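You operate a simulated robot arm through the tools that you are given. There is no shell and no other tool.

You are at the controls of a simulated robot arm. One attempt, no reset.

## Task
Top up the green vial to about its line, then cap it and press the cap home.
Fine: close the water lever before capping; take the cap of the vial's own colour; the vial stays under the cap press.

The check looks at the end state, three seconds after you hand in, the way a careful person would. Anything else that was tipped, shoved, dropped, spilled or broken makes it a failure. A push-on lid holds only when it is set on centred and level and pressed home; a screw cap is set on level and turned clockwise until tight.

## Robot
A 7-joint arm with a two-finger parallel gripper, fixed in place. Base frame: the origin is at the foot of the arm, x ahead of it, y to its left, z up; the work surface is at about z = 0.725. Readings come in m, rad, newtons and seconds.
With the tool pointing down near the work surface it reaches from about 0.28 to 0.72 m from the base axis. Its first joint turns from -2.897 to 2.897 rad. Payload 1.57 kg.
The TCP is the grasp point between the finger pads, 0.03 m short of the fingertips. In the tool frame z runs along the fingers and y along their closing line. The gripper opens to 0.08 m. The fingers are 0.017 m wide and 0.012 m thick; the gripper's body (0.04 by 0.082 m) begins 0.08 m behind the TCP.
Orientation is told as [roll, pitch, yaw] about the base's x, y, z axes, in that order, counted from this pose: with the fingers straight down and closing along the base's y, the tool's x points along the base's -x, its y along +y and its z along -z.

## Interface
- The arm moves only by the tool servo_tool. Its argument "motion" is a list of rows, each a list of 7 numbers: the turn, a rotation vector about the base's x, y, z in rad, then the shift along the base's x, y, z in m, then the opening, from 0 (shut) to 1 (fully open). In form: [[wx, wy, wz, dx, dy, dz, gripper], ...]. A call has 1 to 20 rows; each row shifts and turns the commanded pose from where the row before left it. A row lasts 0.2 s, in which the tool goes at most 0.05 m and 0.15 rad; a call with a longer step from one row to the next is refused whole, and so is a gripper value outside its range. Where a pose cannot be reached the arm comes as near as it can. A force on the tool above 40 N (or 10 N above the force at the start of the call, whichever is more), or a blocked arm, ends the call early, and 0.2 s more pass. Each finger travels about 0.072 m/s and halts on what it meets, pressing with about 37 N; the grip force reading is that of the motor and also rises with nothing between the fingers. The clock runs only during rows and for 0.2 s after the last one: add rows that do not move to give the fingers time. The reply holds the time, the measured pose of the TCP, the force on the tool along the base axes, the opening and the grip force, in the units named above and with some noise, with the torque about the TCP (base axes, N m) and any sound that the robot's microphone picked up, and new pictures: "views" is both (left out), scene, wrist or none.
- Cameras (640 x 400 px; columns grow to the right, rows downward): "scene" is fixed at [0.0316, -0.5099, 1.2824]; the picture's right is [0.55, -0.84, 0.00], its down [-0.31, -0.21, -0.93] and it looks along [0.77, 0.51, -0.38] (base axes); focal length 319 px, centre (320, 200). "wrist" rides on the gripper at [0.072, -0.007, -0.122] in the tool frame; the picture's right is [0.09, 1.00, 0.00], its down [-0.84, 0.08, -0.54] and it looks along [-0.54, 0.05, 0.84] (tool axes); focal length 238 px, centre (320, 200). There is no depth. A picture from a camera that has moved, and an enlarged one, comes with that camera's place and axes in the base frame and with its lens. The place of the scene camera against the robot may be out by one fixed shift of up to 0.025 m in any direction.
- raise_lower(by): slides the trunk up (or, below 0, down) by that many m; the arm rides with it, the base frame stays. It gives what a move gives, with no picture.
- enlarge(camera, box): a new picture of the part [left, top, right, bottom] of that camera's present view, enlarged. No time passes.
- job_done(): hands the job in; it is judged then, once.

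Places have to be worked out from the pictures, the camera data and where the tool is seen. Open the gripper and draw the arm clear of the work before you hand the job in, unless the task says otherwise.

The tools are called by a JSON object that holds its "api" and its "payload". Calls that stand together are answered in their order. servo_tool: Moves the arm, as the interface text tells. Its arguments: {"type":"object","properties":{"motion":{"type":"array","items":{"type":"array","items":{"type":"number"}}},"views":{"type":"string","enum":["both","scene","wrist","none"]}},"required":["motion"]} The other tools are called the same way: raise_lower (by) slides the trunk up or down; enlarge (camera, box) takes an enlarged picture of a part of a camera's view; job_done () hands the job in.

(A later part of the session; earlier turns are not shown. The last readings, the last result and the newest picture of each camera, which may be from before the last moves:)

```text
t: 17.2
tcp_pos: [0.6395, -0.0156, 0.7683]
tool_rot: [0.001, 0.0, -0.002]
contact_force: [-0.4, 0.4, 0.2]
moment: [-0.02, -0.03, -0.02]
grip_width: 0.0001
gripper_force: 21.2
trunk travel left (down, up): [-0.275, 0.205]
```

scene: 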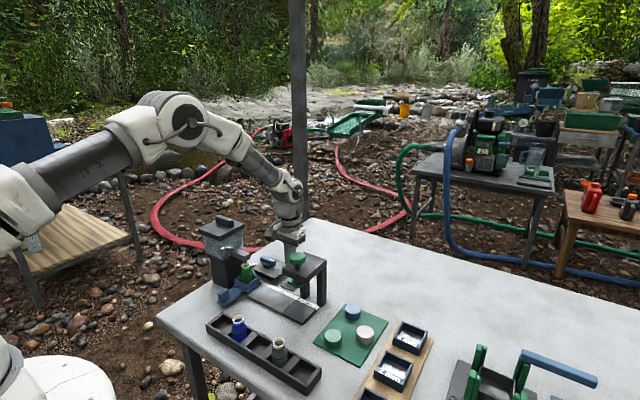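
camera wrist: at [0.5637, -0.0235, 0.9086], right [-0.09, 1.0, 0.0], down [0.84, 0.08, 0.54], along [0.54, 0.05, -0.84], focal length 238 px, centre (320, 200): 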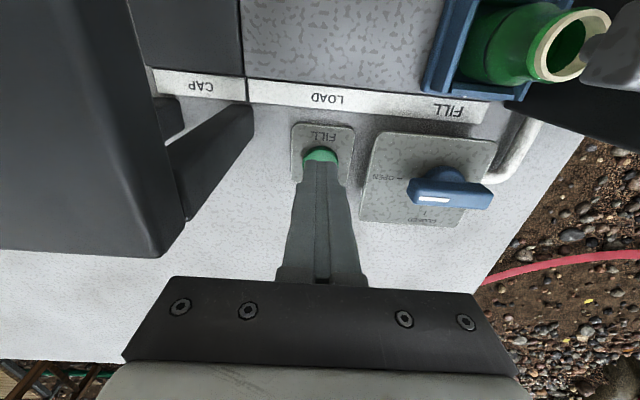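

{"api": "servo_tool", "payload": {"motion": [[0, 0, 0, 0, 0, -0.002, 0]], "views": "wrist"}}

{"api": "enlarge", "payload": {"camera": "wrist", "box": [260, 110, 380, 210]}}

{"api": "enlarge", "payload": {"camera": "scene", "box": [236, 244, 286, 290]}}

```text
t: 17.6
tcp_pos: [0.6396, -0.0165, 0.7665]
tool_rot: [-0.001, 0.0, -0.002]
contact_force: [-0.7, 0.8, 0.0]
moment: [-0.01, -0.03, -0.01]
grip_width: 0.0001
gripper_force: 21.0
trunk travel left (down, up): [-0.275, 0.205]
camera wrist: at [0.5673, -0.0224, 0.8882], right [-0.09, 1.0, 0.0], down [0.84, 0.08, 0.54], along [0.54, 0.05, -0.84], focal length 238 px, centre (320, 200)
```

wrist: 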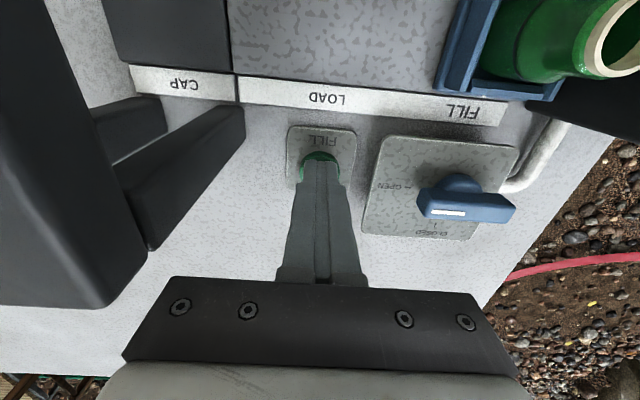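

```text
4.00 times, centred on (320, 160) of wrist
camera zoom: at [0.5673, -0.0224, 0.8882], right [-0.09, 1.0, 0.0], down [0.84, 0.08, 0.54], along [0.54, 0.05, -0.84], focal length 953 px, centre (320, 360)
```

zoom: 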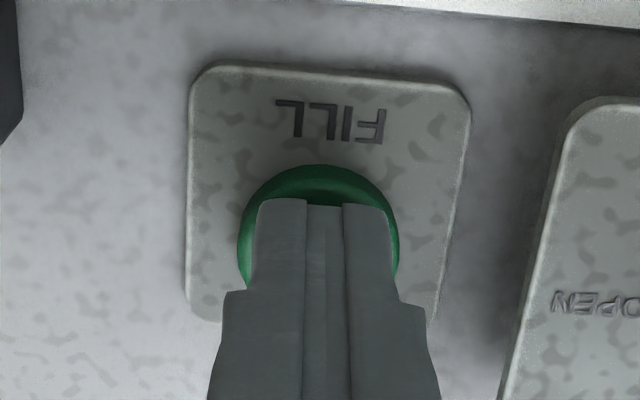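

```text
8.70 times, centred on (261, 267) of scene
camera zoom: at [0.0316, -0.5099, 1.2824], right [0.55, -0.84, 0.0], down [-0.31, -0.21, -0.93], along [0.77, 0.51, -0.38], focal length 2772 px, centre (833, -383)
```

zoom: 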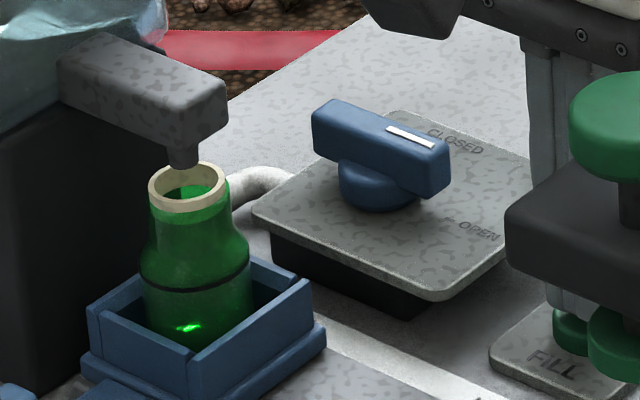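

Still a hair above the button (it is not yet moved). I continue.

{"api": "servo_tool", "payload": {"motion": [[0, 0, 0, 0, 0, -0.0015, 0]], "views": "none"}}

{"api": "servo_tool", "payload": {"motion": [[0, 0, 0, 0, 0, -0.0015, 0]], "views": "none"}}

```text
t: 18.0
tcp_pos: [0.6389, -0.0162, 0.7647]
tool_rot: [0.001, 0.0, 0.0]
contact_force: [-0.4, -0.3, 0.3]
moment: [-0.02, -0.05, 0.02]
grip_width: 0.0
gripper_force: 21.5
trunk travel left (down, up): [-0.275, 0.205]
```

```text
t: 18.4
tcp_pos: [0.639, -0.0155, 0.7637]
tool_rot: [0.001, -0.001, 0.0]
contact_force: [-0.3, -0.2, 0.4]
moment: [0.01, 0.02, 0.01]
grip_width: 0.0001
gripper_force: 21.3
trunk travel left (down, up): [-0.275, 0.205]
```

{"api": "servo_tool", "payload": {"motion": [[0, 0, 0, 0, 0, -0.0015, 0]], "views": "none"}}

{"api": "enlarge", "payload": {"camera": "wrist", "box": [260, 110, 380, 210]}}

```text
t: 18.8
tcp_pos: [0.6389, -0.0164, 0.7623]
tool_rot: [0.002, 0.0, 0.001]
contact_force: [-0.9, -0.8, 1.1]
moment: [0.01, 0.0, -0.02]
grip_width: 0.0004
gripper_force: 20.9
trunk travel left (down, up): [-0.275, 0.205]
```

```text
4.00 times, centred on (320, 160) of wrist
camera zoom: at [0.5674, -0.0224, 0.8837], right [-0.09, 1.0, 0.0], down [0.84, 0.08, 0.54], along [0.54, 0.05, -0.84], focal length 953 px, centre (320, 360)
```

zoom: 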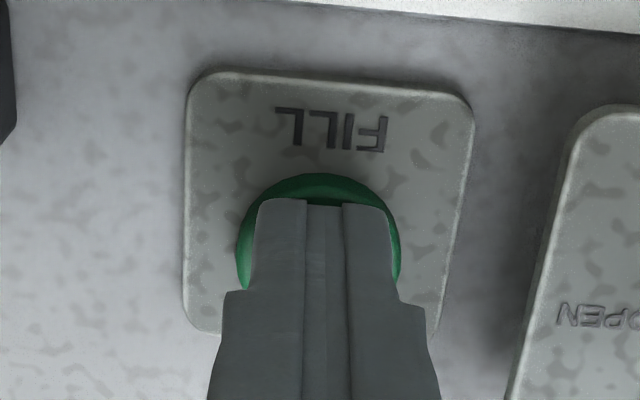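

{"api": "servo_tool", "payload": {"motion": [[0, 0, 0, 0, 0, -0.0015, 0]], "views": "none"}}

{"api": "enlarge", "payload": {"camera": "scene", "box": [236, 244, 286, 290]}}

```text
t: 19.2
tcp_pos: [0.6396, -0.0148, 0.7594]
tool_rot: [-0.001, 0.0, -0.001]
contact_force: [-0.4, 0.0, 2.3]
moment: [0.0, -0.01, -0.03]
grip_width: 0.0
gripper_force: 21.7
trunk travel left (down, up): [-0.275, 0.205]
heard: click
```

```text
8.70 times, centred on (261, 267) of scene
camera zoom: at [0.0316, -0.5099, 1.2824], right [0.55, -0.84, 0.0], down [-0.31, -0.21, -0.93], along [0.77, 0.51, -0.38], focal length 2772 px, centre (833, -383)
```

zoom: 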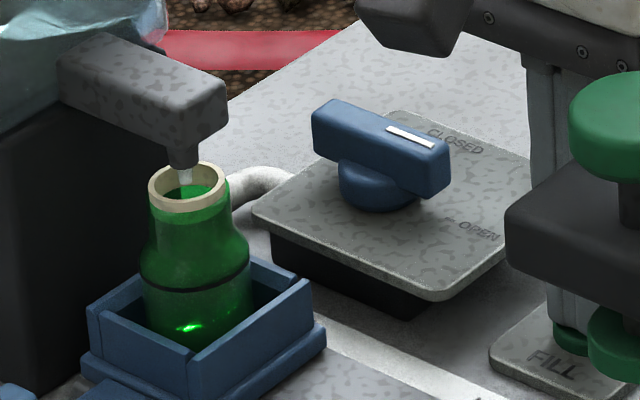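

A click, and water is flowing from the nozzle into the vial. I hold briefly and inspect the level.

{"api": "servo_tool", "payload": {"motion": [[0, 0, 0, 0, 0, 0, 0]], "views": "none"}}

{"api": "enlarge", "payload": {"camera": "scene", "box": [240, 260, 265, 288]}}

{"api": "enlarge", "payload": {"camera": "wrist", "box": [440, 0, 640, 110]}}

```text
t: 19.6
tcp_pos: [0.6387, -0.0149, 0.7609]
tool_rot: [-0.001, -0.001, -0.001]
contact_force: [1.3, 0.1, 2.0]
moment: [0.01, -0.03, -0.02]
grip_width: 0.0
gripper_force: 21.1
trunk travel left (down, up): [-0.275, 0.205]
```

```text
14.29 times, centred on (252, 274) of scene
camera zoom: at [0.0316, -0.5099, 1.2824], right [0.55, -0.84, 0.0], down [-0.31, -0.21, -0.93], along [0.77, 0.51, -0.38], focal length 4553 px, centre (1284, -857)
```

zoom: 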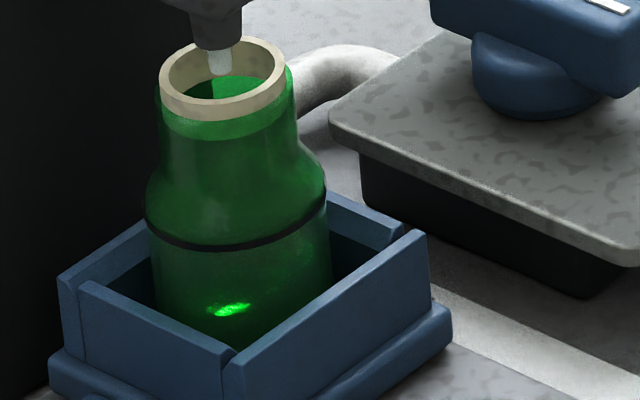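

```text
3.20 times, centred on (540, 55) of wrist
camera zoom: at [0.5673, -0.0224, 0.8822], right [-0.09, 1.0, 0.0], down [0.84, 0.08, 0.54], along [0.54, 0.05, -0.84], focal length 763 px, centre (-384, 664)
```

zoom: 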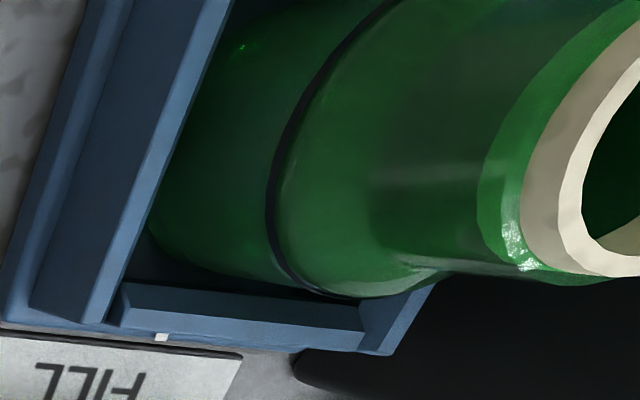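

The stream is running but the level isn't obvious yet. I hold another 0.4 s and compare.

{"api": "servo_tool", "payload": {"motion": [[0, 0, 0, 0, 0, 0, 0]], "views": "none"}}

{"api": "enlarge", "payload": {"camera": "scene", "box": [240, 260, 265, 288]}}

```text
t: 20.0
tcp_pos: [0.6404, -0.0157, 0.7612]
tool_rot: [-0.001, 0.0, -0.001]
contact_force: [2.4, 0.0, 2.1]
moment: [0.01, -0.03, 0.03]
grip_width: 0.0001
gripper_force: 21.1
trunk travel left (down, up): [-0.275, 0.205]
```

```text
14.29 times, centred on (252, 274) of scene
camera zoom: at [0.0316, -0.5099, 1.2824], right [0.55, -0.84, 0.0], down [-0.31, -0.21, -0.93], along [0.77, 0.51, -0.38], focal length 4553 px, centre (1284, -857)
```

zoom: 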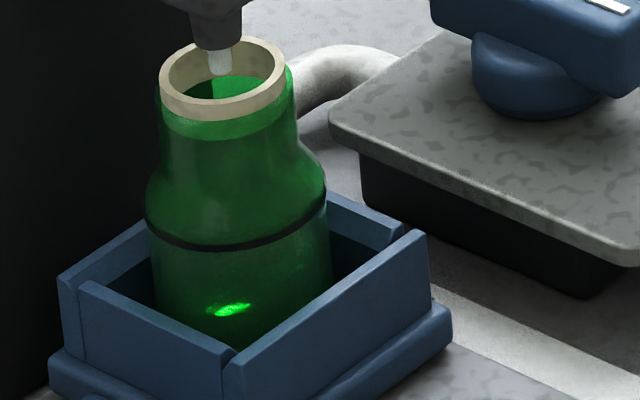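

{"api": "servo_tool", "payload": {"motion": [[0, 0, 0, 0, 0, 0, 0], [0, 0, 0, 0, 0, 0, 0]], "views": "none"}}

{"api": "enlarge", "payload": {"camera": "scene", "box": [240, 260, 265, 288]}}

{"api": "enlarge", "payload": {"camera": "wrist", "box": [440, 0, 640, 110]}}

```text
t: 20.6
tcp_pos: [0.6397, -0.016, 0.7597]
tool_rot: [0.0, 0.0, -0.001]
contact_force: [1.8, -0.2, 3.0]
moment: [0.0, -0.05, 0.01]
grip_width: 0.0
gripper_force: 21.5
trunk travel left (down, up): [-0.275, 0.205]
```

```text
14.29 times, centred on (252, 274) of scene
camera zoom: at [0.0316, -0.5099, 1.2824], right [0.55, -0.84, 0.0], down [-0.31, -0.21, -0.93], along [0.77, 0.51, -0.38], focal length 4553 px, centre (1284, -857)
```

zoom: 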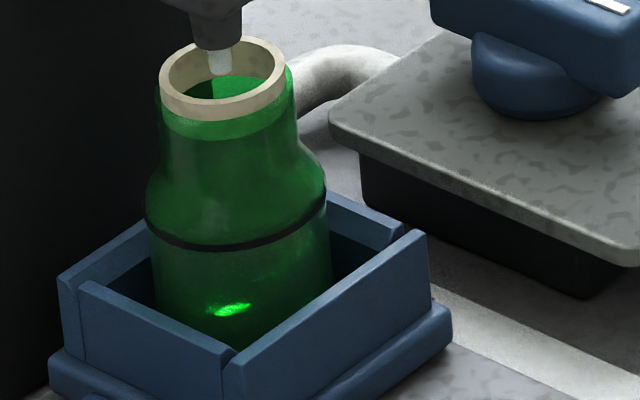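

```text
3.20 times, centred on (540, 55) of wrist
camera zoom: at [0.5672, -0.0224, 0.8821], right [-0.09, 1.0, 0.0], down [0.84, 0.08, 0.54], along [0.54, 0.05, -0.84], focal length 763 px, centre (-384, 664)
```

zoom: 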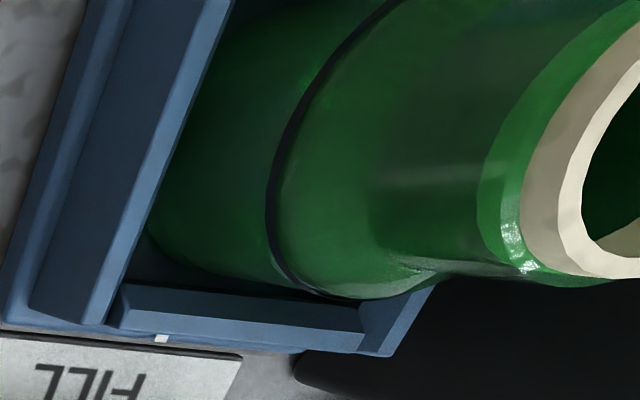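

The level isn't readable from here, so I release the button now to stop the flow and look from a better angle.

{"api": "servo_tool", "payload": {"motion": [[0, 0, 0, 0, 0, 0.008, 0]], "views": "none"}}

{"api": "enlarge", "payload": {"camera": "scene", "box": [240, 260, 265, 288]}}

```text
t: 21.0
tcp_pos: [0.6387, -0.0161, 0.7676]
tool_rot: [0.002, 0.001, 0.0]
contact_force: [-0.5, -0.1, 0.1]
moment: [-0.01, 0.0, 0.0]
grip_width: 0.0001
gripper_force: 20.8
trunk travel left (down, up): [-0.275, 0.205]
```

```text
14.29 times, centred on (252, 274) of scene
camera zoom: at [0.0316, -0.5099, 1.2824], right [0.55, -0.84, 0.0], down [-0.31, -0.21, -0.93], along [0.77, 0.51, -0.38], focal length 4553 px, centre (1284, -857)
```

zoom: 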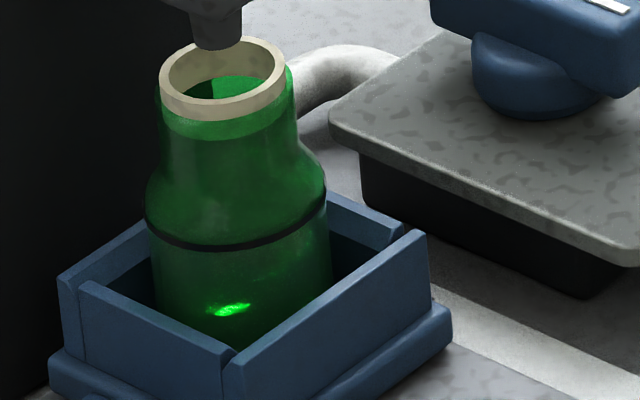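

Releasing the button stops the flow (about 1.6 s so far). I go to a lower, tilted viewpoint in front of the vial to read its level.

{"api": "servo_tool", "payload": {"motion": [[0, 0, 0, 0, 0, 0.045, 0], [0, 0, 0, 0, 0, 0.045, 0], [0, 0, 0, -0.01, 0, 0.045, 0.2], [0, 0, 0, -0.04, 0.015, 0.02, 0.6], [0, 0, 0, -0.045, 0.015, 0, 1], [0, 0, 0, -0.045, 0.015, 0, 1], [0, 0, 0, -0.045, 0.015, 0, 1], [0, 0, 0, -0.03, 0.015, 0, 1], [0, -0.14, 0, 0, 0.01, -0.01, 1], [0, -0.14, 0, 0, 0, -0.01, 1], [0, -0.14, 0, 0, 0, -0.01, 1], [0, -0.14, 0, 0, 0, -0.01, 1], [0, 0, 0, 0, 0, 0, 1]]}}

{"api": "enlarge", "payload": {"camera": "wrist", "box": [250, 120, 390, 230]}}

```text
t: 23.8
tcp_pos: [0.4235, 0.0683, 0.8835]
tool_rot: [0.0, -0.56, 0.0]
contact_force: [-0.1, 0.6, -0.1]
moment: [0.01, -0.01, -0.03]
grip_width: 0.0799
gripper_force: 0.0
trunk travel left (down, up): [-0.275, 0.205]
camera wrist: at [0.2982, 0.0615, 0.948], right [-0.08, 1.0, -0.05], down [0.42, 0.08, 0.9], along [0.9, 0.05, -0.42], focal length 238 px, centre (320, 200)
```

scene: 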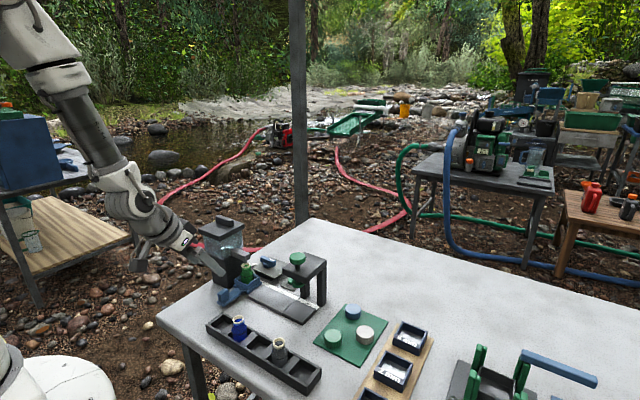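
wrist: 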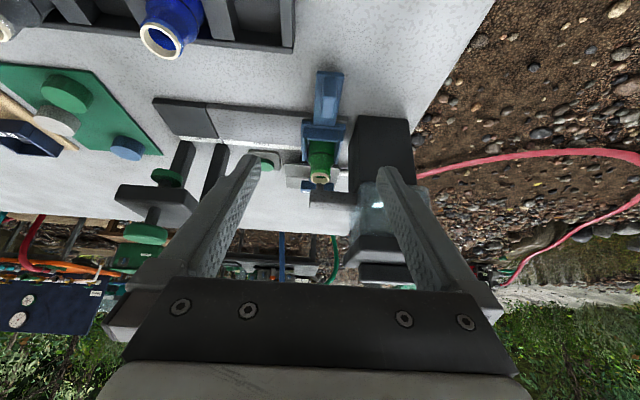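

```text
3.64 times, centred on (320, 175) of wrist
camera zoom: at [0.2982, 0.0615, 0.948], right [-0.08, 1.0, -0.05], down [0.42, 0.08, 0.9], along [0.9, 0.05, -0.42], focal length 867 px, centre (320, 291)
```

zoom: 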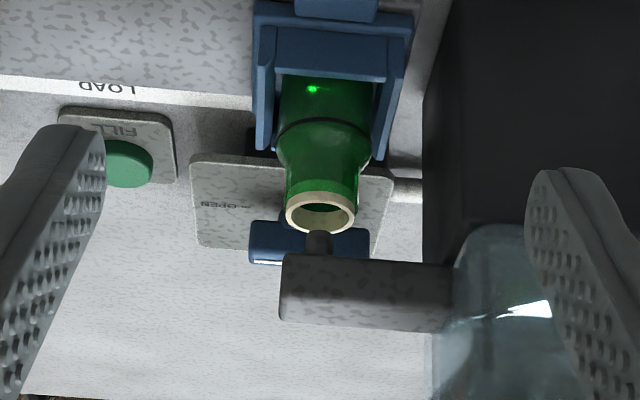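

{"api": "enlarge", "payload": {"camera": "wrist", "box": [298, 125, 346, 190]}}

{"api": "enlarge", "payload": {"camera": "scene", "box": [240, 260, 265, 288]}}

{"api": "enlarge", "payload": {"camera": "wrist", "box": [130, 0, 220, 65]}}

```text
6.15 times, centred on (322, 158) of wrist
camera zoom: at [0.2982, 0.0615, 0.948], right [-0.08, 1.0, -0.05], down [0.42, 0.08, 0.9], along [0.9, 0.05, -0.42], focal length 1467 px, centre (308, 462)
```

zoom: 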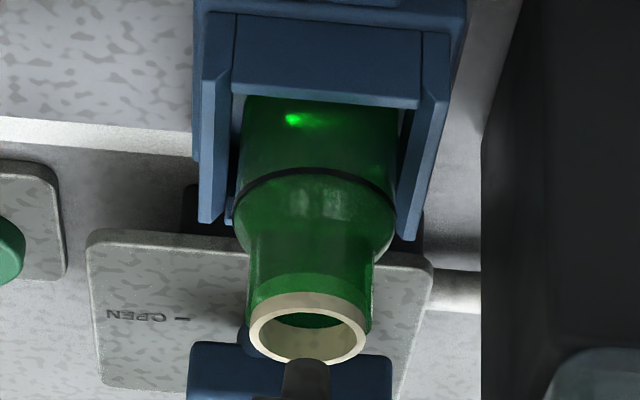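

```text
14.29 times, centred on (252, 274) of scene
camera zoom: at [0.0316, -0.5099, 1.2824], right [0.55, -0.84, 0.0], down [-0.31, -0.21, -0.93], along [0.77, 0.51, -0.38], focal length 4553 px, centre (1284, -857)
```

zoom: 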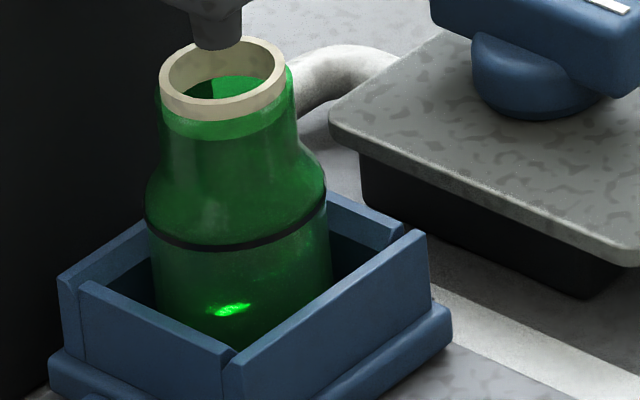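

```text
6.15 times, centred on (175, 32) of wrist
camera zoom: at [0.2982, 0.0615, 0.948], right [-0.08, 1.0, -0.05], down [0.42, 0.08, 0.9], along [0.9, 0.05, -0.42], focal length 1467 px, centre (1212, 1231)
```

zoom: 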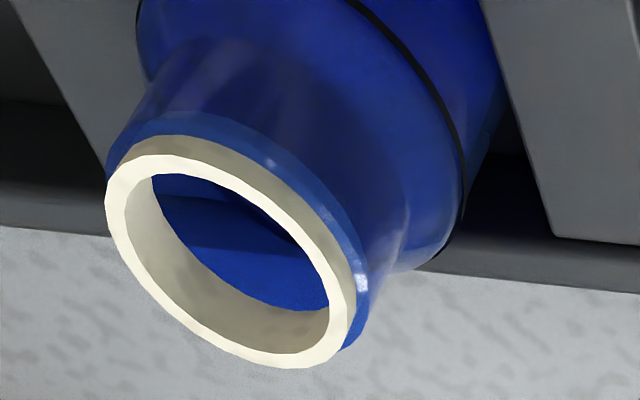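

I'll enlarge the vial body strongly from this viewpoint to look for a liquid surface.

{"api": "enlarge", "payload": {"camera": "wrist", "box": [308, 138, 334, 180]}}

{"api": "enlarge", "payload": {"camera": "scene", "box": [243, 262, 259, 286]}}

{"api": "enlarge", "payload": {"camera": "scene", "box": [228, 312, 250, 342]}}

{"api": "enlarge", "payload": {"camera": "scene", "box": [266, 334, 290, 366]}}

```text
9.52 times, centred on (321, 159) of wrist
camera zoom: at [0.2982, 0.0615, 0.948], right [-0.08, 1.0, -0.05], down [0.42, 0.08, 0.9], along [0.9, 0.05, -0.42], focal length 2270 px, centre (310, 590)
```

zoom: 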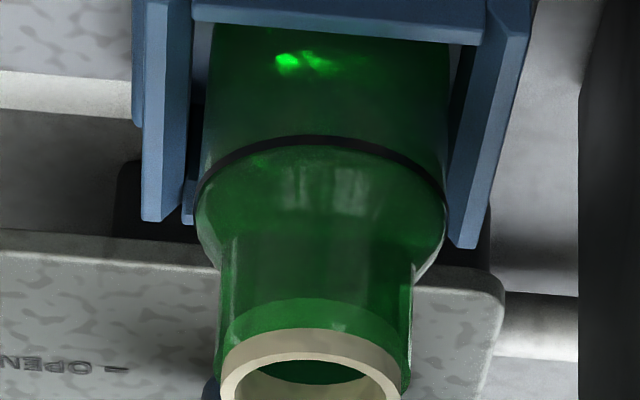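

```text
16.00 times, centred on (251, 274) of scene
camera zoom: at [0.0316, -0.5099, 1.2824], right [0.55, -0.84, 0.0], down [-0.31, -0.21, -0.93], along [0.77, 0.51, -0.38], focal length 5100 px, centre (1424, -984)
```

zoom: 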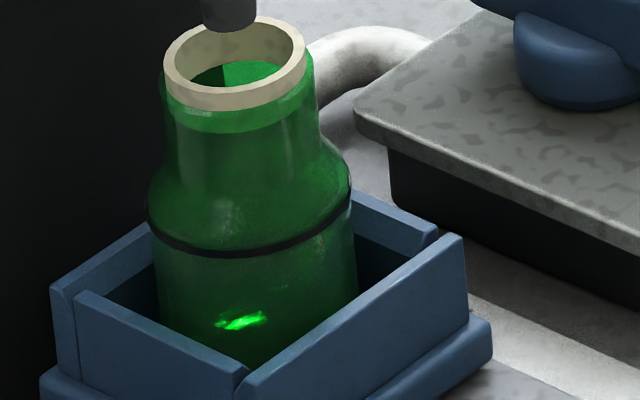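

```text
13.33 times, centred on (239, 327) of scene
camera zoom: at [0.0316, -0.5099, 1.2824], right [0.55, -0.84, 0.0], down [-0.31, -0.21, -0.93], along [0.77, 0.51, -0.38], focal length 4250 px, centre (1400, -1493)
```

zoom: 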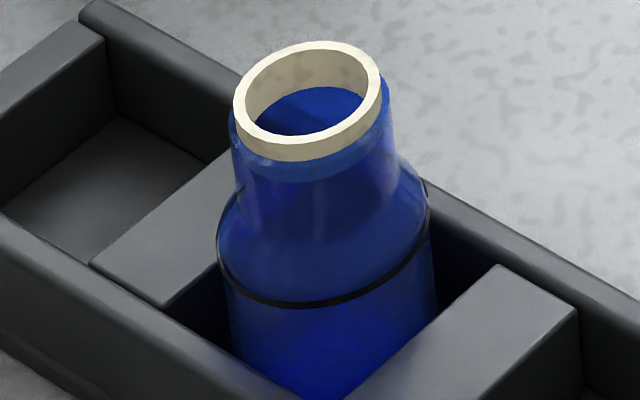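

```text
12.50 times, centred on (278, 350) of scene
camera zoom: at [0.0316, -0.5099, 1.2824], right [0.55, -0.84, 0.0], down [-0.31, -0.21, -0.93], along [0.77, 0.51, -0.38], focal length 3984 px, centre (845, -1675)
```

zoom: 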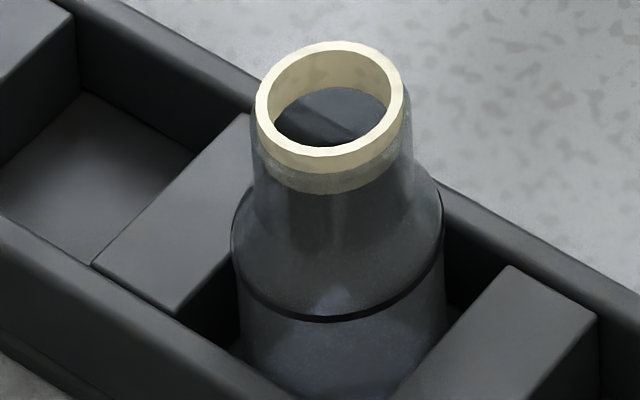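

The bright spot triangulates to z ≈ 0.75 and the line to z ≈ 0.77, which suggests the level is still below the line. I'll look steeply into the mouth to see the liquid surface directly.

{"api": "servo_tool", "payload": {"motion": [[0, 0.14, 0, 0.0, -0.01, 0.015, 1], [0, 0.14, 0, 0.01, -0.01, 0.015, 1], [0, 0.14, 0, 0.015, -0.01, 0.01, 1], [0, 0.14, 0, 0.02, -0.01, 0, 1], [0, 0, 0, 0.02, 0, 0, 1], [0, 0, 0, 0, 0, 0, 1]], "views": "wrist"}}

{"api": "enlarge", "payload": {"camera": "wrist", "box": [320, 150, 400, 230]}}

```text
t: 25.2
tcp_pos: [0.4894, 0.0291, 0.9222]
tool_rot: [0.001, 0.0, -0.001]
contact_force: [0.2, -0.3, 0.0]
moment: [-0.04, -0.01, -0.01]
grip_width: 0.0801
gripper_force: 0.0
trunk travel left (down, up): [-0.275, 0.205]
camera wrist: at [0.4182, 0.022, 1.0445], right [-0.09, 1.0, 0.0], down [0.84, 0.08, 0.54], along [0.54, 0.05, -0.84], focal length 238 px, centre (320, 200)
```

wrist: 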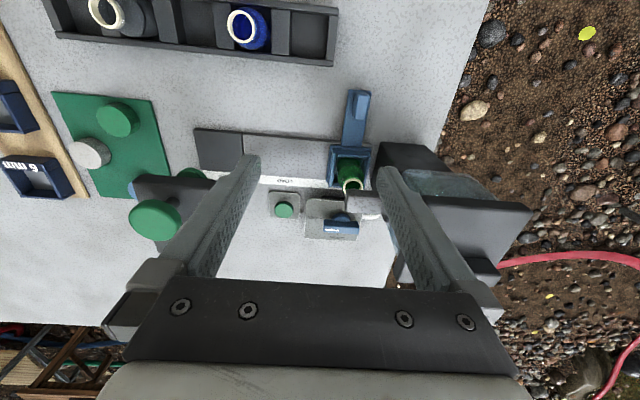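

```text
5.00 times, centred on (360, 190) of wrist
camera zoom: at [0.4182, 0.022, 1.0445], right [-0.09, 1.0, 0.0], down [0.84, 0.08, 0.54], along [0.54, 0.05, -0.84], focal length 1192 px, centre (120, 250)
```

zoom: 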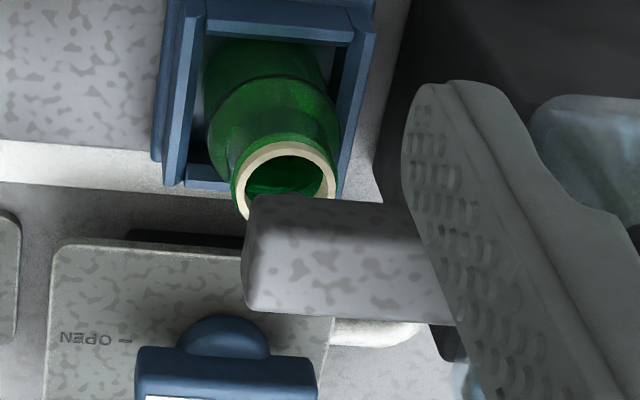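

{"api": "enlarge", "payload": {"camera": "wrist", "box": [338, 155, 368, 200]}}

{"api": "enlarge", "payload": {"camera": "wrist", "box": [225, 5, 275, 55]}}

{"api": "enlarge", "payload": {"camera": "wrist", "box": [80, 0, 150, 45]}}

```text
8.89 times, centred on (353, 178) of wrist
camera zoom: at [0.4182, 0.022, 1.0445], right [-0.09, 1.0, 0.0], down [0.84, 0.08, 0.54], along [0.54, 0.05, -0.84], focal length 2119 px, centre (27, 400)
```

zoom: 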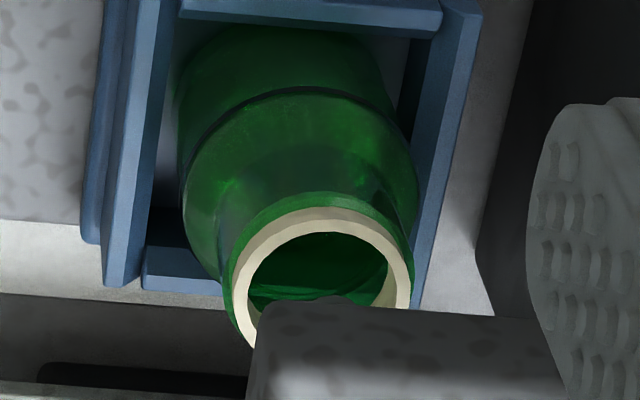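

```text
8.00 times, centred on (250, 30) of wrist
camera zoom: at [0.4182, 0.022, 1.0445], right [-0.09, 1.0, 0.0], down [0.84, 0.08, 0.54], along [0.54, 0.05, -0.84], focal length 1907 px, centre (880, 1560)
```

zoom: 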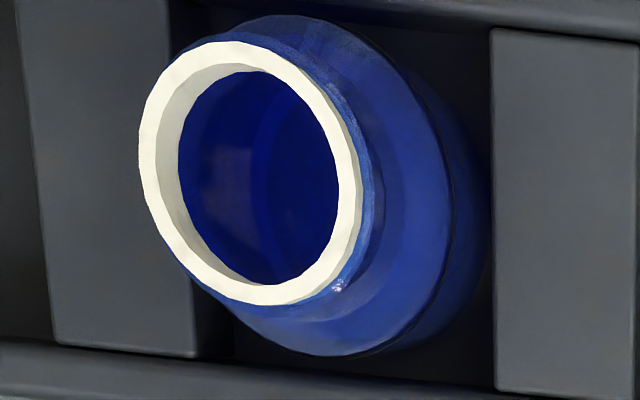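

```text
8.89 times, centred on (115, 22) of wrist
camera zoom: at [0.4182, 0.022, 1.0445], right [-0.09, 1.0, 0.0], down [0.84, 0.08, 0.54], along [0.54, 0.05, -0.84], focal length 2119 px, centre (2142, 1778)
```

zoom: 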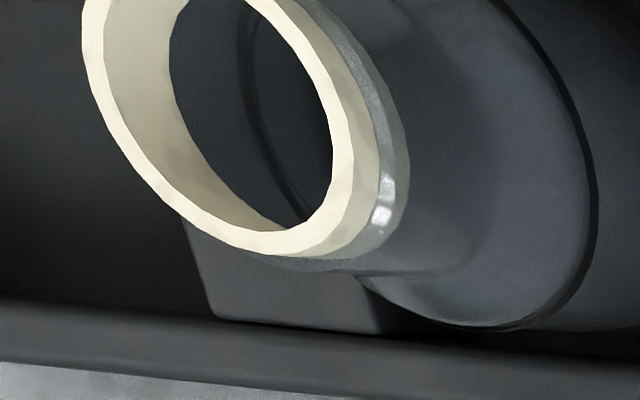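

The liquid surface isn't distinct from above. I'll return to the button, with the hand yawed slightly so the wrist camera views the vial side-on, and compare before and after images while pressing.

{"api": "servo_tool", "payload": {"motion": [[0, 0, 0, 0.02, -0.02, 0, 0.5], [0, 0, 0, 0.035, -0.02, 0, 0], [0, 0, 0.1, 0.035, -0.005, 0, 0], [0, 0, 0.1, 0.035, 0, 0, 0], [0, 0, 0.1, 0.024, 0, -0.02, 0], [0, 0, 0, 0, 0, -0.04, 0], [0, 0, 0, 0, 0, -0.04, 0], [0, 0, 0, 0, 0, -0.035, 0], [0, 0, 0, 0, 0, -0.016, 0], [0, 0, 0, 0, 0, 0, 0]]}}

{"api": "enlarge", "payload": {"camera": "wrist", "box": [420, 0, 600, 120]}}

{"api": "enlarge", "payload": {"camera": "scene", "box": [243, 262, 259, 286]}}

```text
t: 27.4
tcp_pos: [0.639, -0.0161, 0.7723]
tool_rot: [0.001, -0.001, 0.299]
contact_force: [-0.3, -0.6, -0.2]
moment: [-0.02, -0.02, 0.0]
grip_width: 0.0
gripper_force: 21.5
trunk travel left (down, up): [-0.275, 0.205]
camera wrist: at [0.5728, -0.0446, 0.8946], right [-0.38, 0.92, 0.0], down [0.78, 0.32, 0.54], along [0.5, 0.21, -0.84], focal length 238 px, centre (320, 200)
```

scene: 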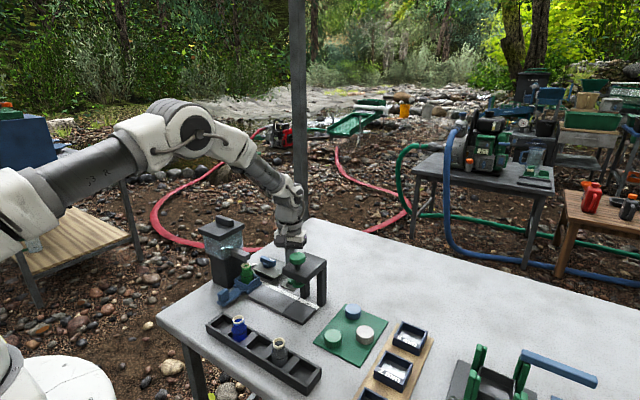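
wrist: 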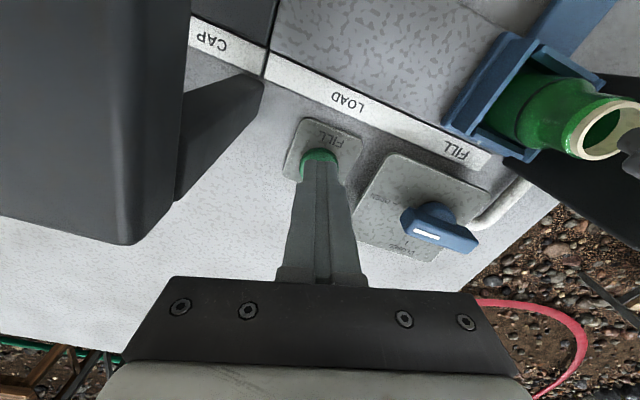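

```text
3.33 times, centred on (510, 60) of wrist
camera zoom: at [0.5728, -0.0446, 0.8946], right [-0.38, 0.92, 0.0], down [0.78, 0.32, 0.54], along [0.5, 0.21, -0.84], focal length 794 px, centre (-313, 667)
```

zoom: 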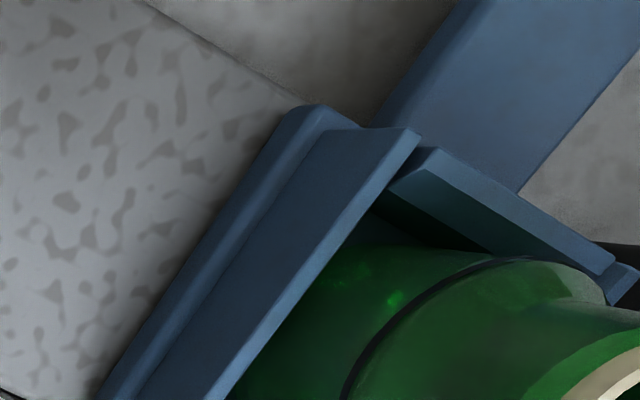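

```text
16.00 times, centred on (251, 274) of scene
camera zoom: at [0.0316, -0.5099, 1.2824], right [0.55, -0.84, 0.0], down [-0.31, -0.21, -0.93], along [0.77, 0.51, -0.38], focal length 5100 px, centre (1424, -984)
```

zoom: 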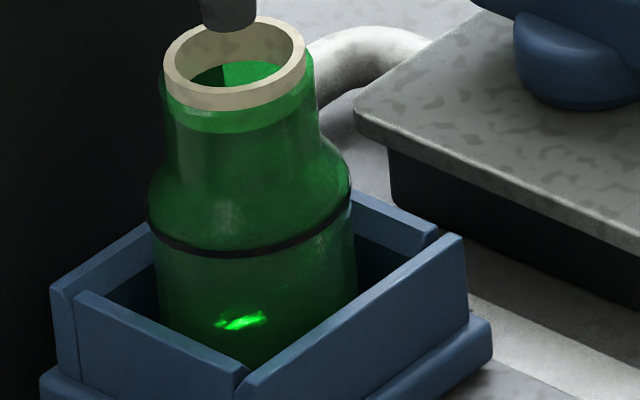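

{"api": "enlarge", "payload": {"camera": "wrist", "box": [490, 65, 638, 165]}}

{"api": "enlarge", "payload": {"camera": "wrist", "box": [500, 70, 580, 150]}}

```text
4.00 times, centred on (564, 115) of wrist
camera zoom: at [0.5728, -0.0446, 0.8946], right [-0.38, 0.92, 0.0], down [0.78, 0.32, 0.54], along [0.5, 0.21, -0.84], focal length 953 px, centre (-656, 540)
```

zoom: 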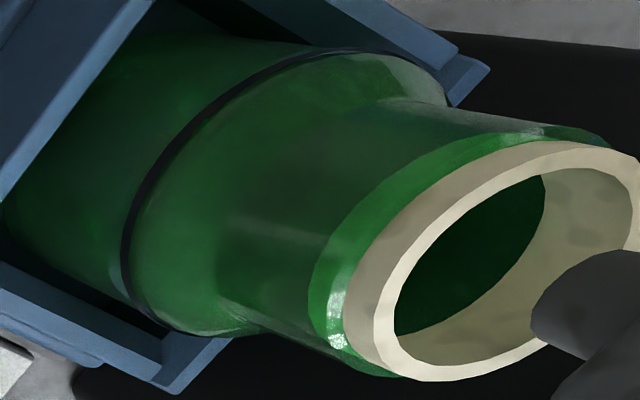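

```text
5.00 times, centred on (540, 110) of wrist
camera zoom: at [0.5728, -0.0446, 0.8946], right [-0.38, 0.92, 0.0], down [0.78, 0.32, 0.54], along [0.5, 0.21, -0.84], focal length 1192 px, centre (-780, 650)
```

zoom: 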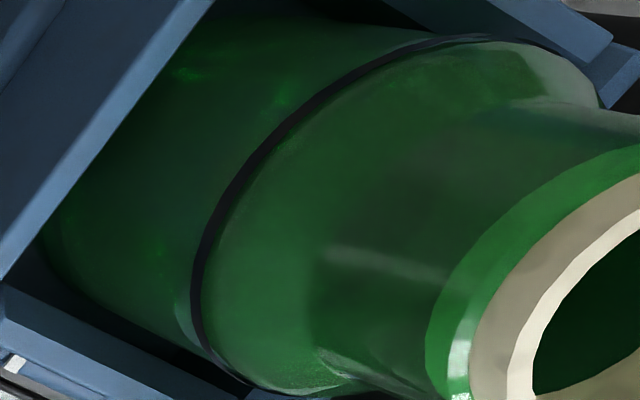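

Baseline images are recorded. I press the button again and compare.

{"api": "servo_tool", "payload": {"motion": [[0, 0, 0, 0, 0, -0.0125, 0], [0, 0, 0, 0, 0, 0, 0]], "views": "none"}}

{"api": "enlarge", "payload": {"camera": "wrist", "box": [490, 65, 638, 165]}}

{"api": "enlarge", "payload": {"camera": "scene", "box": [243, 262, 259, 286]}}

```text
t: 28.0
tcp_pos: [0.6386, -0.0165, 0.7602]
tool_rot: [-0.001, 0.0, 0.3]
contact_force: [-1.8, -0.1, 2.9]
moment: [0.0, 0.03, 0.03]
grip_width: 0.0
gripper_force: 21.8
trunk travel left (down, up): [-0.275, 0.205]
heard: click
```

```text
4.00 times, centred on (564, 115) of wrist
camera zoom: at [0.5722, -0.0449, 0.8825], right [-0.38, 0.92, 0.0], down [0.78, 0.32, 0.54], along [0.5, 0.21, -0.84], focal length 953 px, centre (-656, 540)
```

zoom: 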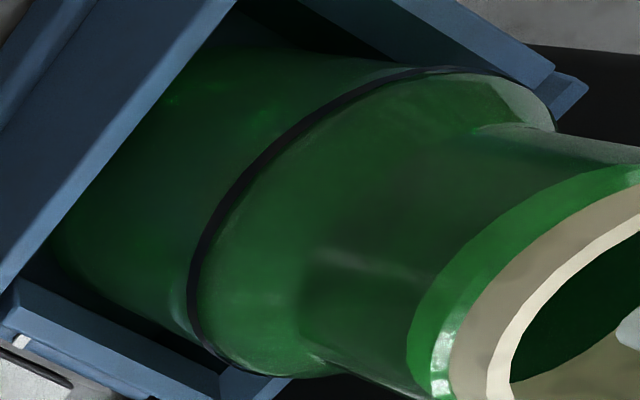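

```text
16.00 times, centred on (251, 274) of scene
camera zoom: at [0.0316, -0.5099, 1.2824], right [0.55, -0.84, 0.0], down [-0.31, -0.21, -0.93], along [0.77, 0.51, -0.38], focal length 5100 px, centre (1424, -984)
```

zoom: 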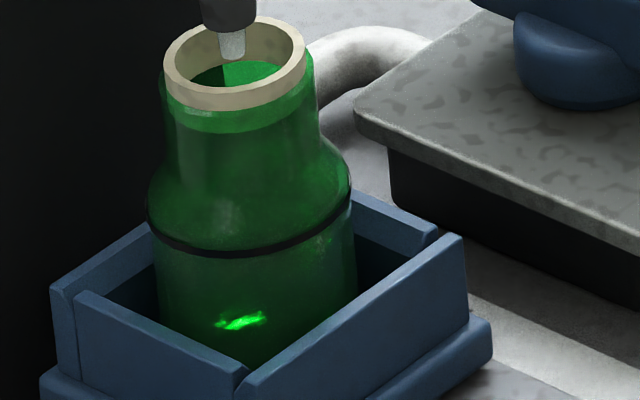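

{"api": "servo_tool", "payload": {"motion": [[0, 0, 0, 0, 0, 0, 0], [0, 0, 0, 0, 0, 0, 0]], "views": "none"}}

{"api": "enlarge", "payload": {"camera": "wrist", "box": [490, 65, 638, 165]}}

{"api": "enlarge", "payload": {"camera": "scene", "box": [243, 262, 259, 286]}}

```text
t: 28.6
tcp_pos: [0.6391, -0.0176, 0.7605]
tool_rot: [0.002, 0.0, 0.3]
contact_force: [-0.3, 0.2, 1.8]
moment: [0.04, 0.03, 0.02]
grip_width: 0.0002
gripper_force: 21.7
trunk travel left (down, up): [-0.275, 0.205]
```

```text
4.00 times, centred on (564, 115) of wrist
camera zoom: at [0.5722, -0.0449, 0.8825], right [-0.38, 0.92, 0.0], down [0.78, 0.32, 0.54], along [0.5, 0.21, -0.84], focal length 953 px, centre (-656, 540)
```

zoom: 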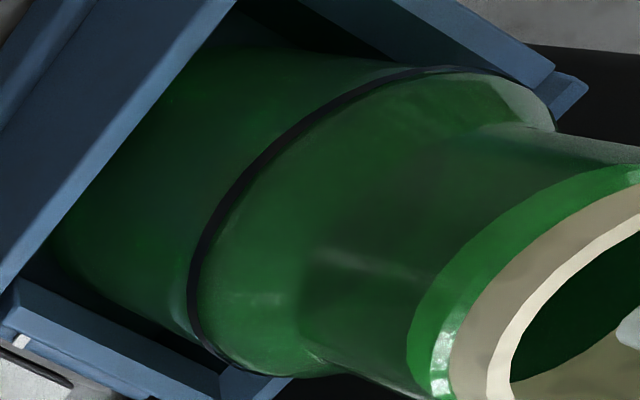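

```text
16.00 times, centred on (251, 274) of scene
camera zoom: at [0.0316, -0.5099, 1.2824], right [0.55, -0.84, 0.0], down [-0.31, -0.21, -0.93], along [0.77, 0.51, -0.38], focal length 5100 px, centre (1424, -984)
```

zoom: 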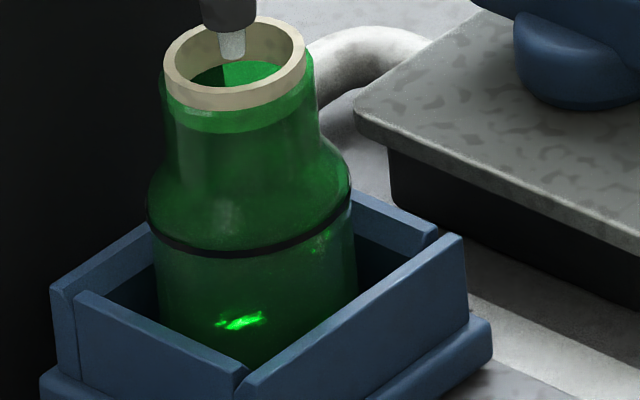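

A second bright speck has brightened just under the line on the right side. I zoom there and hold for another short while.

{"api": "servo_tool", "payload": {"motion": [[0, 0, 0, 0, 0, 0, 0]], "views": "none"}}

{"api": "enlarge", "payload": {"camera": "wrist", "box": [490, 65, 638, 165]}}

{"api": "enlarge", "payload": {"camera": "scene", "box": [243, 268, 257, 286]}}

```text
t: 29.0
tcp_pos: [0.6389, -0.0161, 0.7602]
tool_rot: [-0.001, 0.0, 0.3]
contact_force: [-0.9, -0.8, 2.6]
moment: [0.03, -0.01, 0.0]
grip_width: 0.0
gripper_force: 20.9
trunk travel left (down, up): [-0.275, 0.205]
```

```text
4.00 times, centred on (564, 115) of wrist
camera zoom: at [0.5722, -0.0449, 0.8826], right [-0.38, 0.92, 0.0], down [0.78, 0.32, 0.54], along [0.5, 0.21, -0.84], focal length 953 px, centre (-656, 540)
```

zoom: 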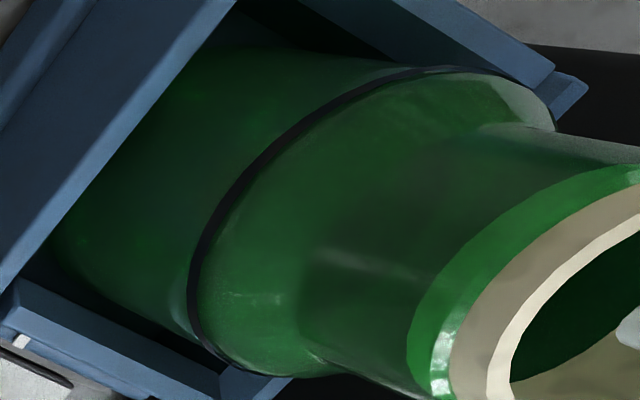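

```text
16.00 times, centred on (250, 277) of scene
camera zoom: at [0.0316, -0.5099, 1.2824], right [0.55, -0.84, 0.0], down [-0.31, -0.21, -0.93], along [0.77, 0.51, -0.38], focal length 5100 px, centre (1440, -1032)
```

zoom: 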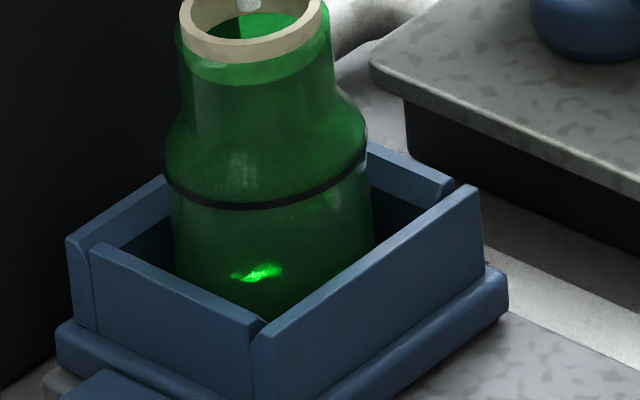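

The speck that was climbing just under the line has now reached it, which suggests the surface is near the line. I release the button and inspect.

{"api": "servo_tool", "payload": {"motion": [[0, 0, 0, 0, 0, 0.0125, 0]], "views": "none"}}

{"api": "enlarge", "payload": {"camera": "scene", "box": [243, 262, 259, 286]}}

{"api": "enlarge", "payload": {"camera": "scene", "box": [246, 271, 255, 280]}}

{"api": "enlarge", "payload": {"camera": "wrist", "box": [490, 65, 638, 165]}}

```text
t: 29.4
tcp_pos: [0.6379, -0.0159, 0.7724]
tool_rot: [-0.001, 0.0, 0.299]
contact_force: [0.3, 0.3, 0.0]
moment: [-0.02, 0.03, -0.02]
grip_width: 0.0001
gripper_force: 21.2
trunk travel left (down, up): [-0.275, 0.205]
```

```text
16.00 times, centred on (251, 274) of scene
camera zoom: at [0.0316, -0.5099, 1.2824], right [0.55, -0.84, 0.0], down [-0.31, -0.21, -0.93], along [0.77, 0.51, -0.38], focal length 5100 px, centre (1424, -984)
```

zoom: 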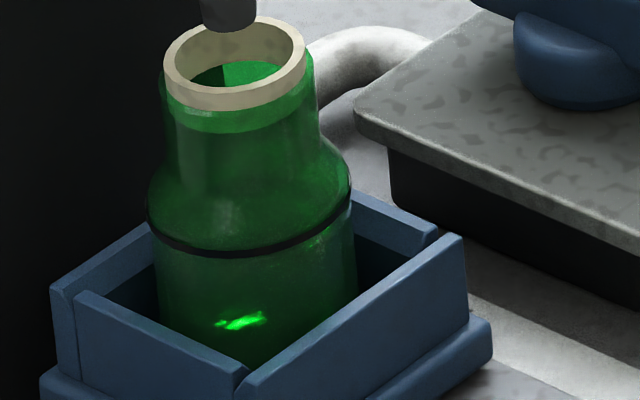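

```text
16.00 times, centred on (250, 276) of scene
camera zoom: at [0.0316, -0.5099, 1.2824], right [0.55, -0.84, 0.0], down [-0.31, -0.21, -0.93], along [0.77, 0.51, -0.38], focal length 5100 px, centre (1432, -1008)
```

zoom: 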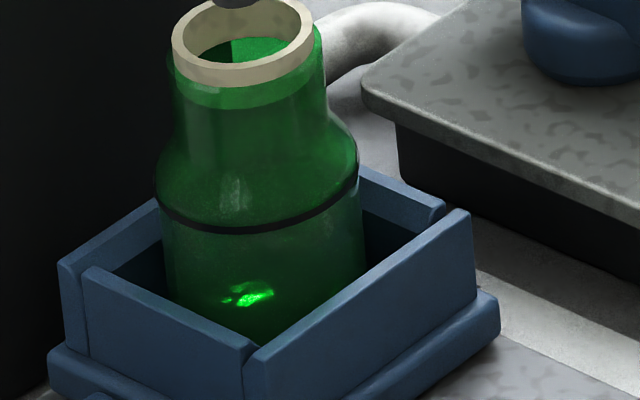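

```text
4.00 times, centred on (564, 115) of wrist
camera zoom: at [0.5717, -0.0447, 0.8943], right [-0.38, 0.92, 0.0], down [0.78, 0.32, 0.54], along [0.5, 0.21, -0.84], focal length 953 px, centre (-656, 540)
```

zoom: 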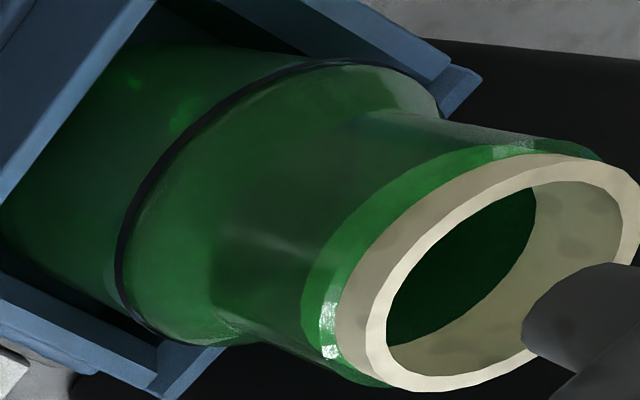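

The specks turn out to be render noise, so I need a better look. I'll go to a nearly horizontal view of the vial from the front to see the liquid line through the side.

{"api": "servo_tool", "payload": {"motion": [[0, 0, 0, 0, 0, 0.045, 0], [0, 0, 0, 0, 0, 0.045, 0], [0, 0, -0.1, -0.01, 0, 0.045, 0.2], [0, 0, -0.1, -0.04, 0.015, 0.02, 0.6], [0, 0, -0.1, -0.045, 0.015, 0, 1], [0, 0, 0, -0.045, 0.015, 0, 1], [0, 0, 0, -0.045, 0.015, 0, 1], [0, -0.1, 0, -0.034, 0.015, 0, 1], [0, -0.14, 0, 0, 0.01, 0, 1], [0, -0.14, 0, 0, 0, -0.01, 1], [0, -0.14, 0, 0, 0, -0.01, 1], [0, -0.14, 0, 0, 0, -0.02, 1], [0, -0.14, 0, 0, 0, -0.03, 1], [0, -0.05, 0, 0, 0, -0.03, 1], [0, 0, 0, 0, 0, 0, 1]]}}

{"api": "enlarge", "payload": {"camera": "wrist", "box": [270, 150, 370, 250]}}

```text
t: 32.6
tcp_pos: [0.4251, 0.0709, 0.8245]
tool_rot: [0.001, -0.85, 0.003]
contact_force: [-0.2, -0.9, 0.3]
moment: [-0.04, -0.01, 0.0]
grip_width: 0.08
gripper_force: 0.2
out of reach, approached as far as the arm can: row 13
trunk travel left (down, up): [-0.275, 0.205]
camera wrist: at [0.2858, 0.065, 0.8519], right [-0.06, 1.0, -0.07], down [0.15, 0.08, 0.99], along [0.99, 0.05, -0.15], focal length 238 px, centre (320, 200)
```

scene: 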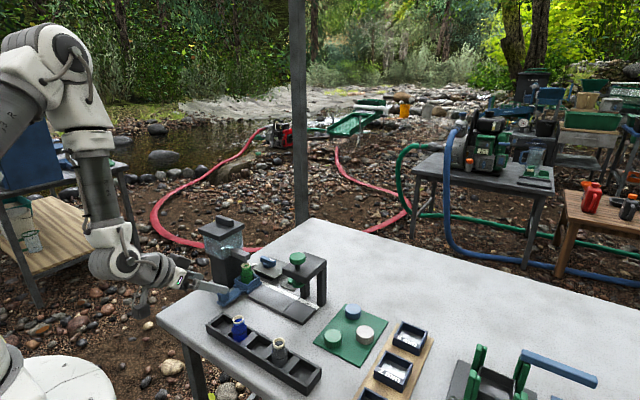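
wrist: 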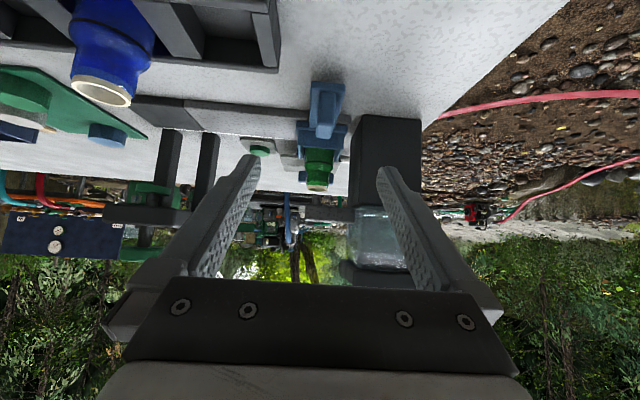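

```text
4.00 times, centred on (320, 200) of wrist
camera zoom: at [0.2858, 0.065, 0.8519], right [-0.06, 1.0, -0.07], down [0.15, 0.08, 0.99], along [0.99, 0.05, -0.15], focal length 953 px, centre (320, 200)
```

zoom: 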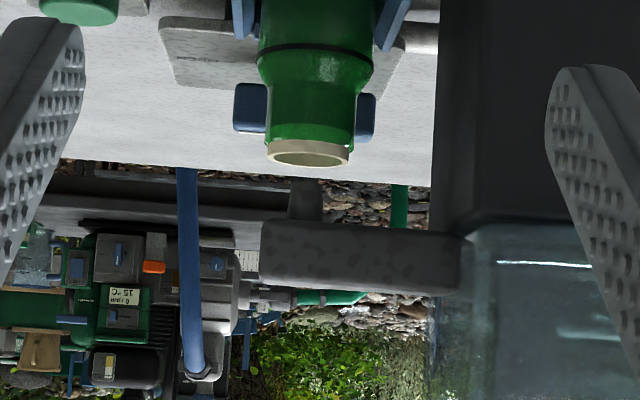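

{"api": "enlarge", "payload": {"camera": "wrist", "box": [296, 146, 344, 194]}}

{"api": "enlarge", "payload": {"camera": "wrist", "box": [304, 150, 338, 186]}}

{"api": "enlarge", "payload": {"camera": "wrist", "box": [50, 0, 180, 110]}}

```text
8.33 times, centred on (320, 170) of wrist
camera zoom: at [0.2858, 0.065, 0.8519], right [-0.06, 1.0, -0.07], down [0.15, 0.08, 0.99], along [0.99, 0.05, -0.15], focal length 1986 px, centre (320, 450)
```

zoom: 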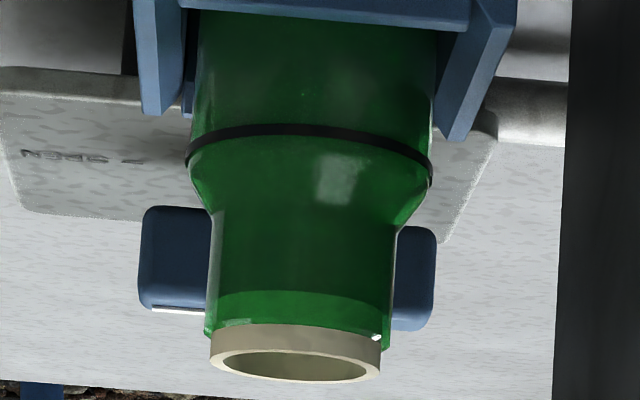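

```text
11.11 times, centred on (321, 168) of wrist
camera zoom: at [0.2858, 0.065, 0.8519], right [-0.06, 1.0, -0.07], down [0.15, 0.08, 0.99], along [0.99, 0.05, -0.15], focal length 2648 px, centre (309, 556)
```

zoom: 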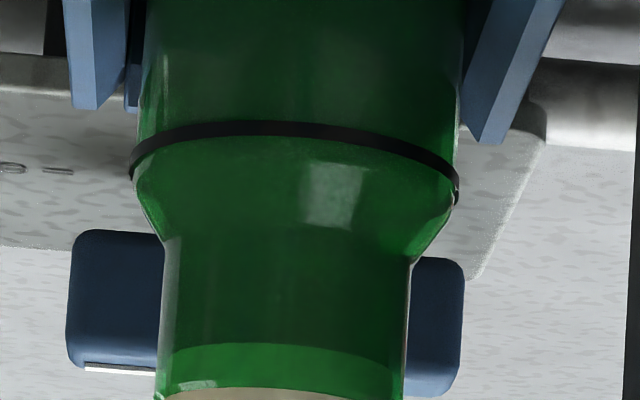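

```text
3.64 times, centred on (115, 55) of wrist
camera zoom: at [0.2858, 0.065, 0.8519], right [-0.06, 1.0, -0.07], down [0.15, 0.08, 0.99], along [0.99, 0.05, -0.15], focal length 867 px, centre (1066, 727)
```

zoom: 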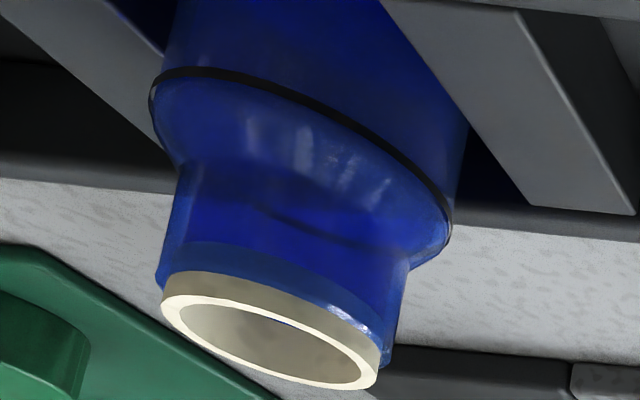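

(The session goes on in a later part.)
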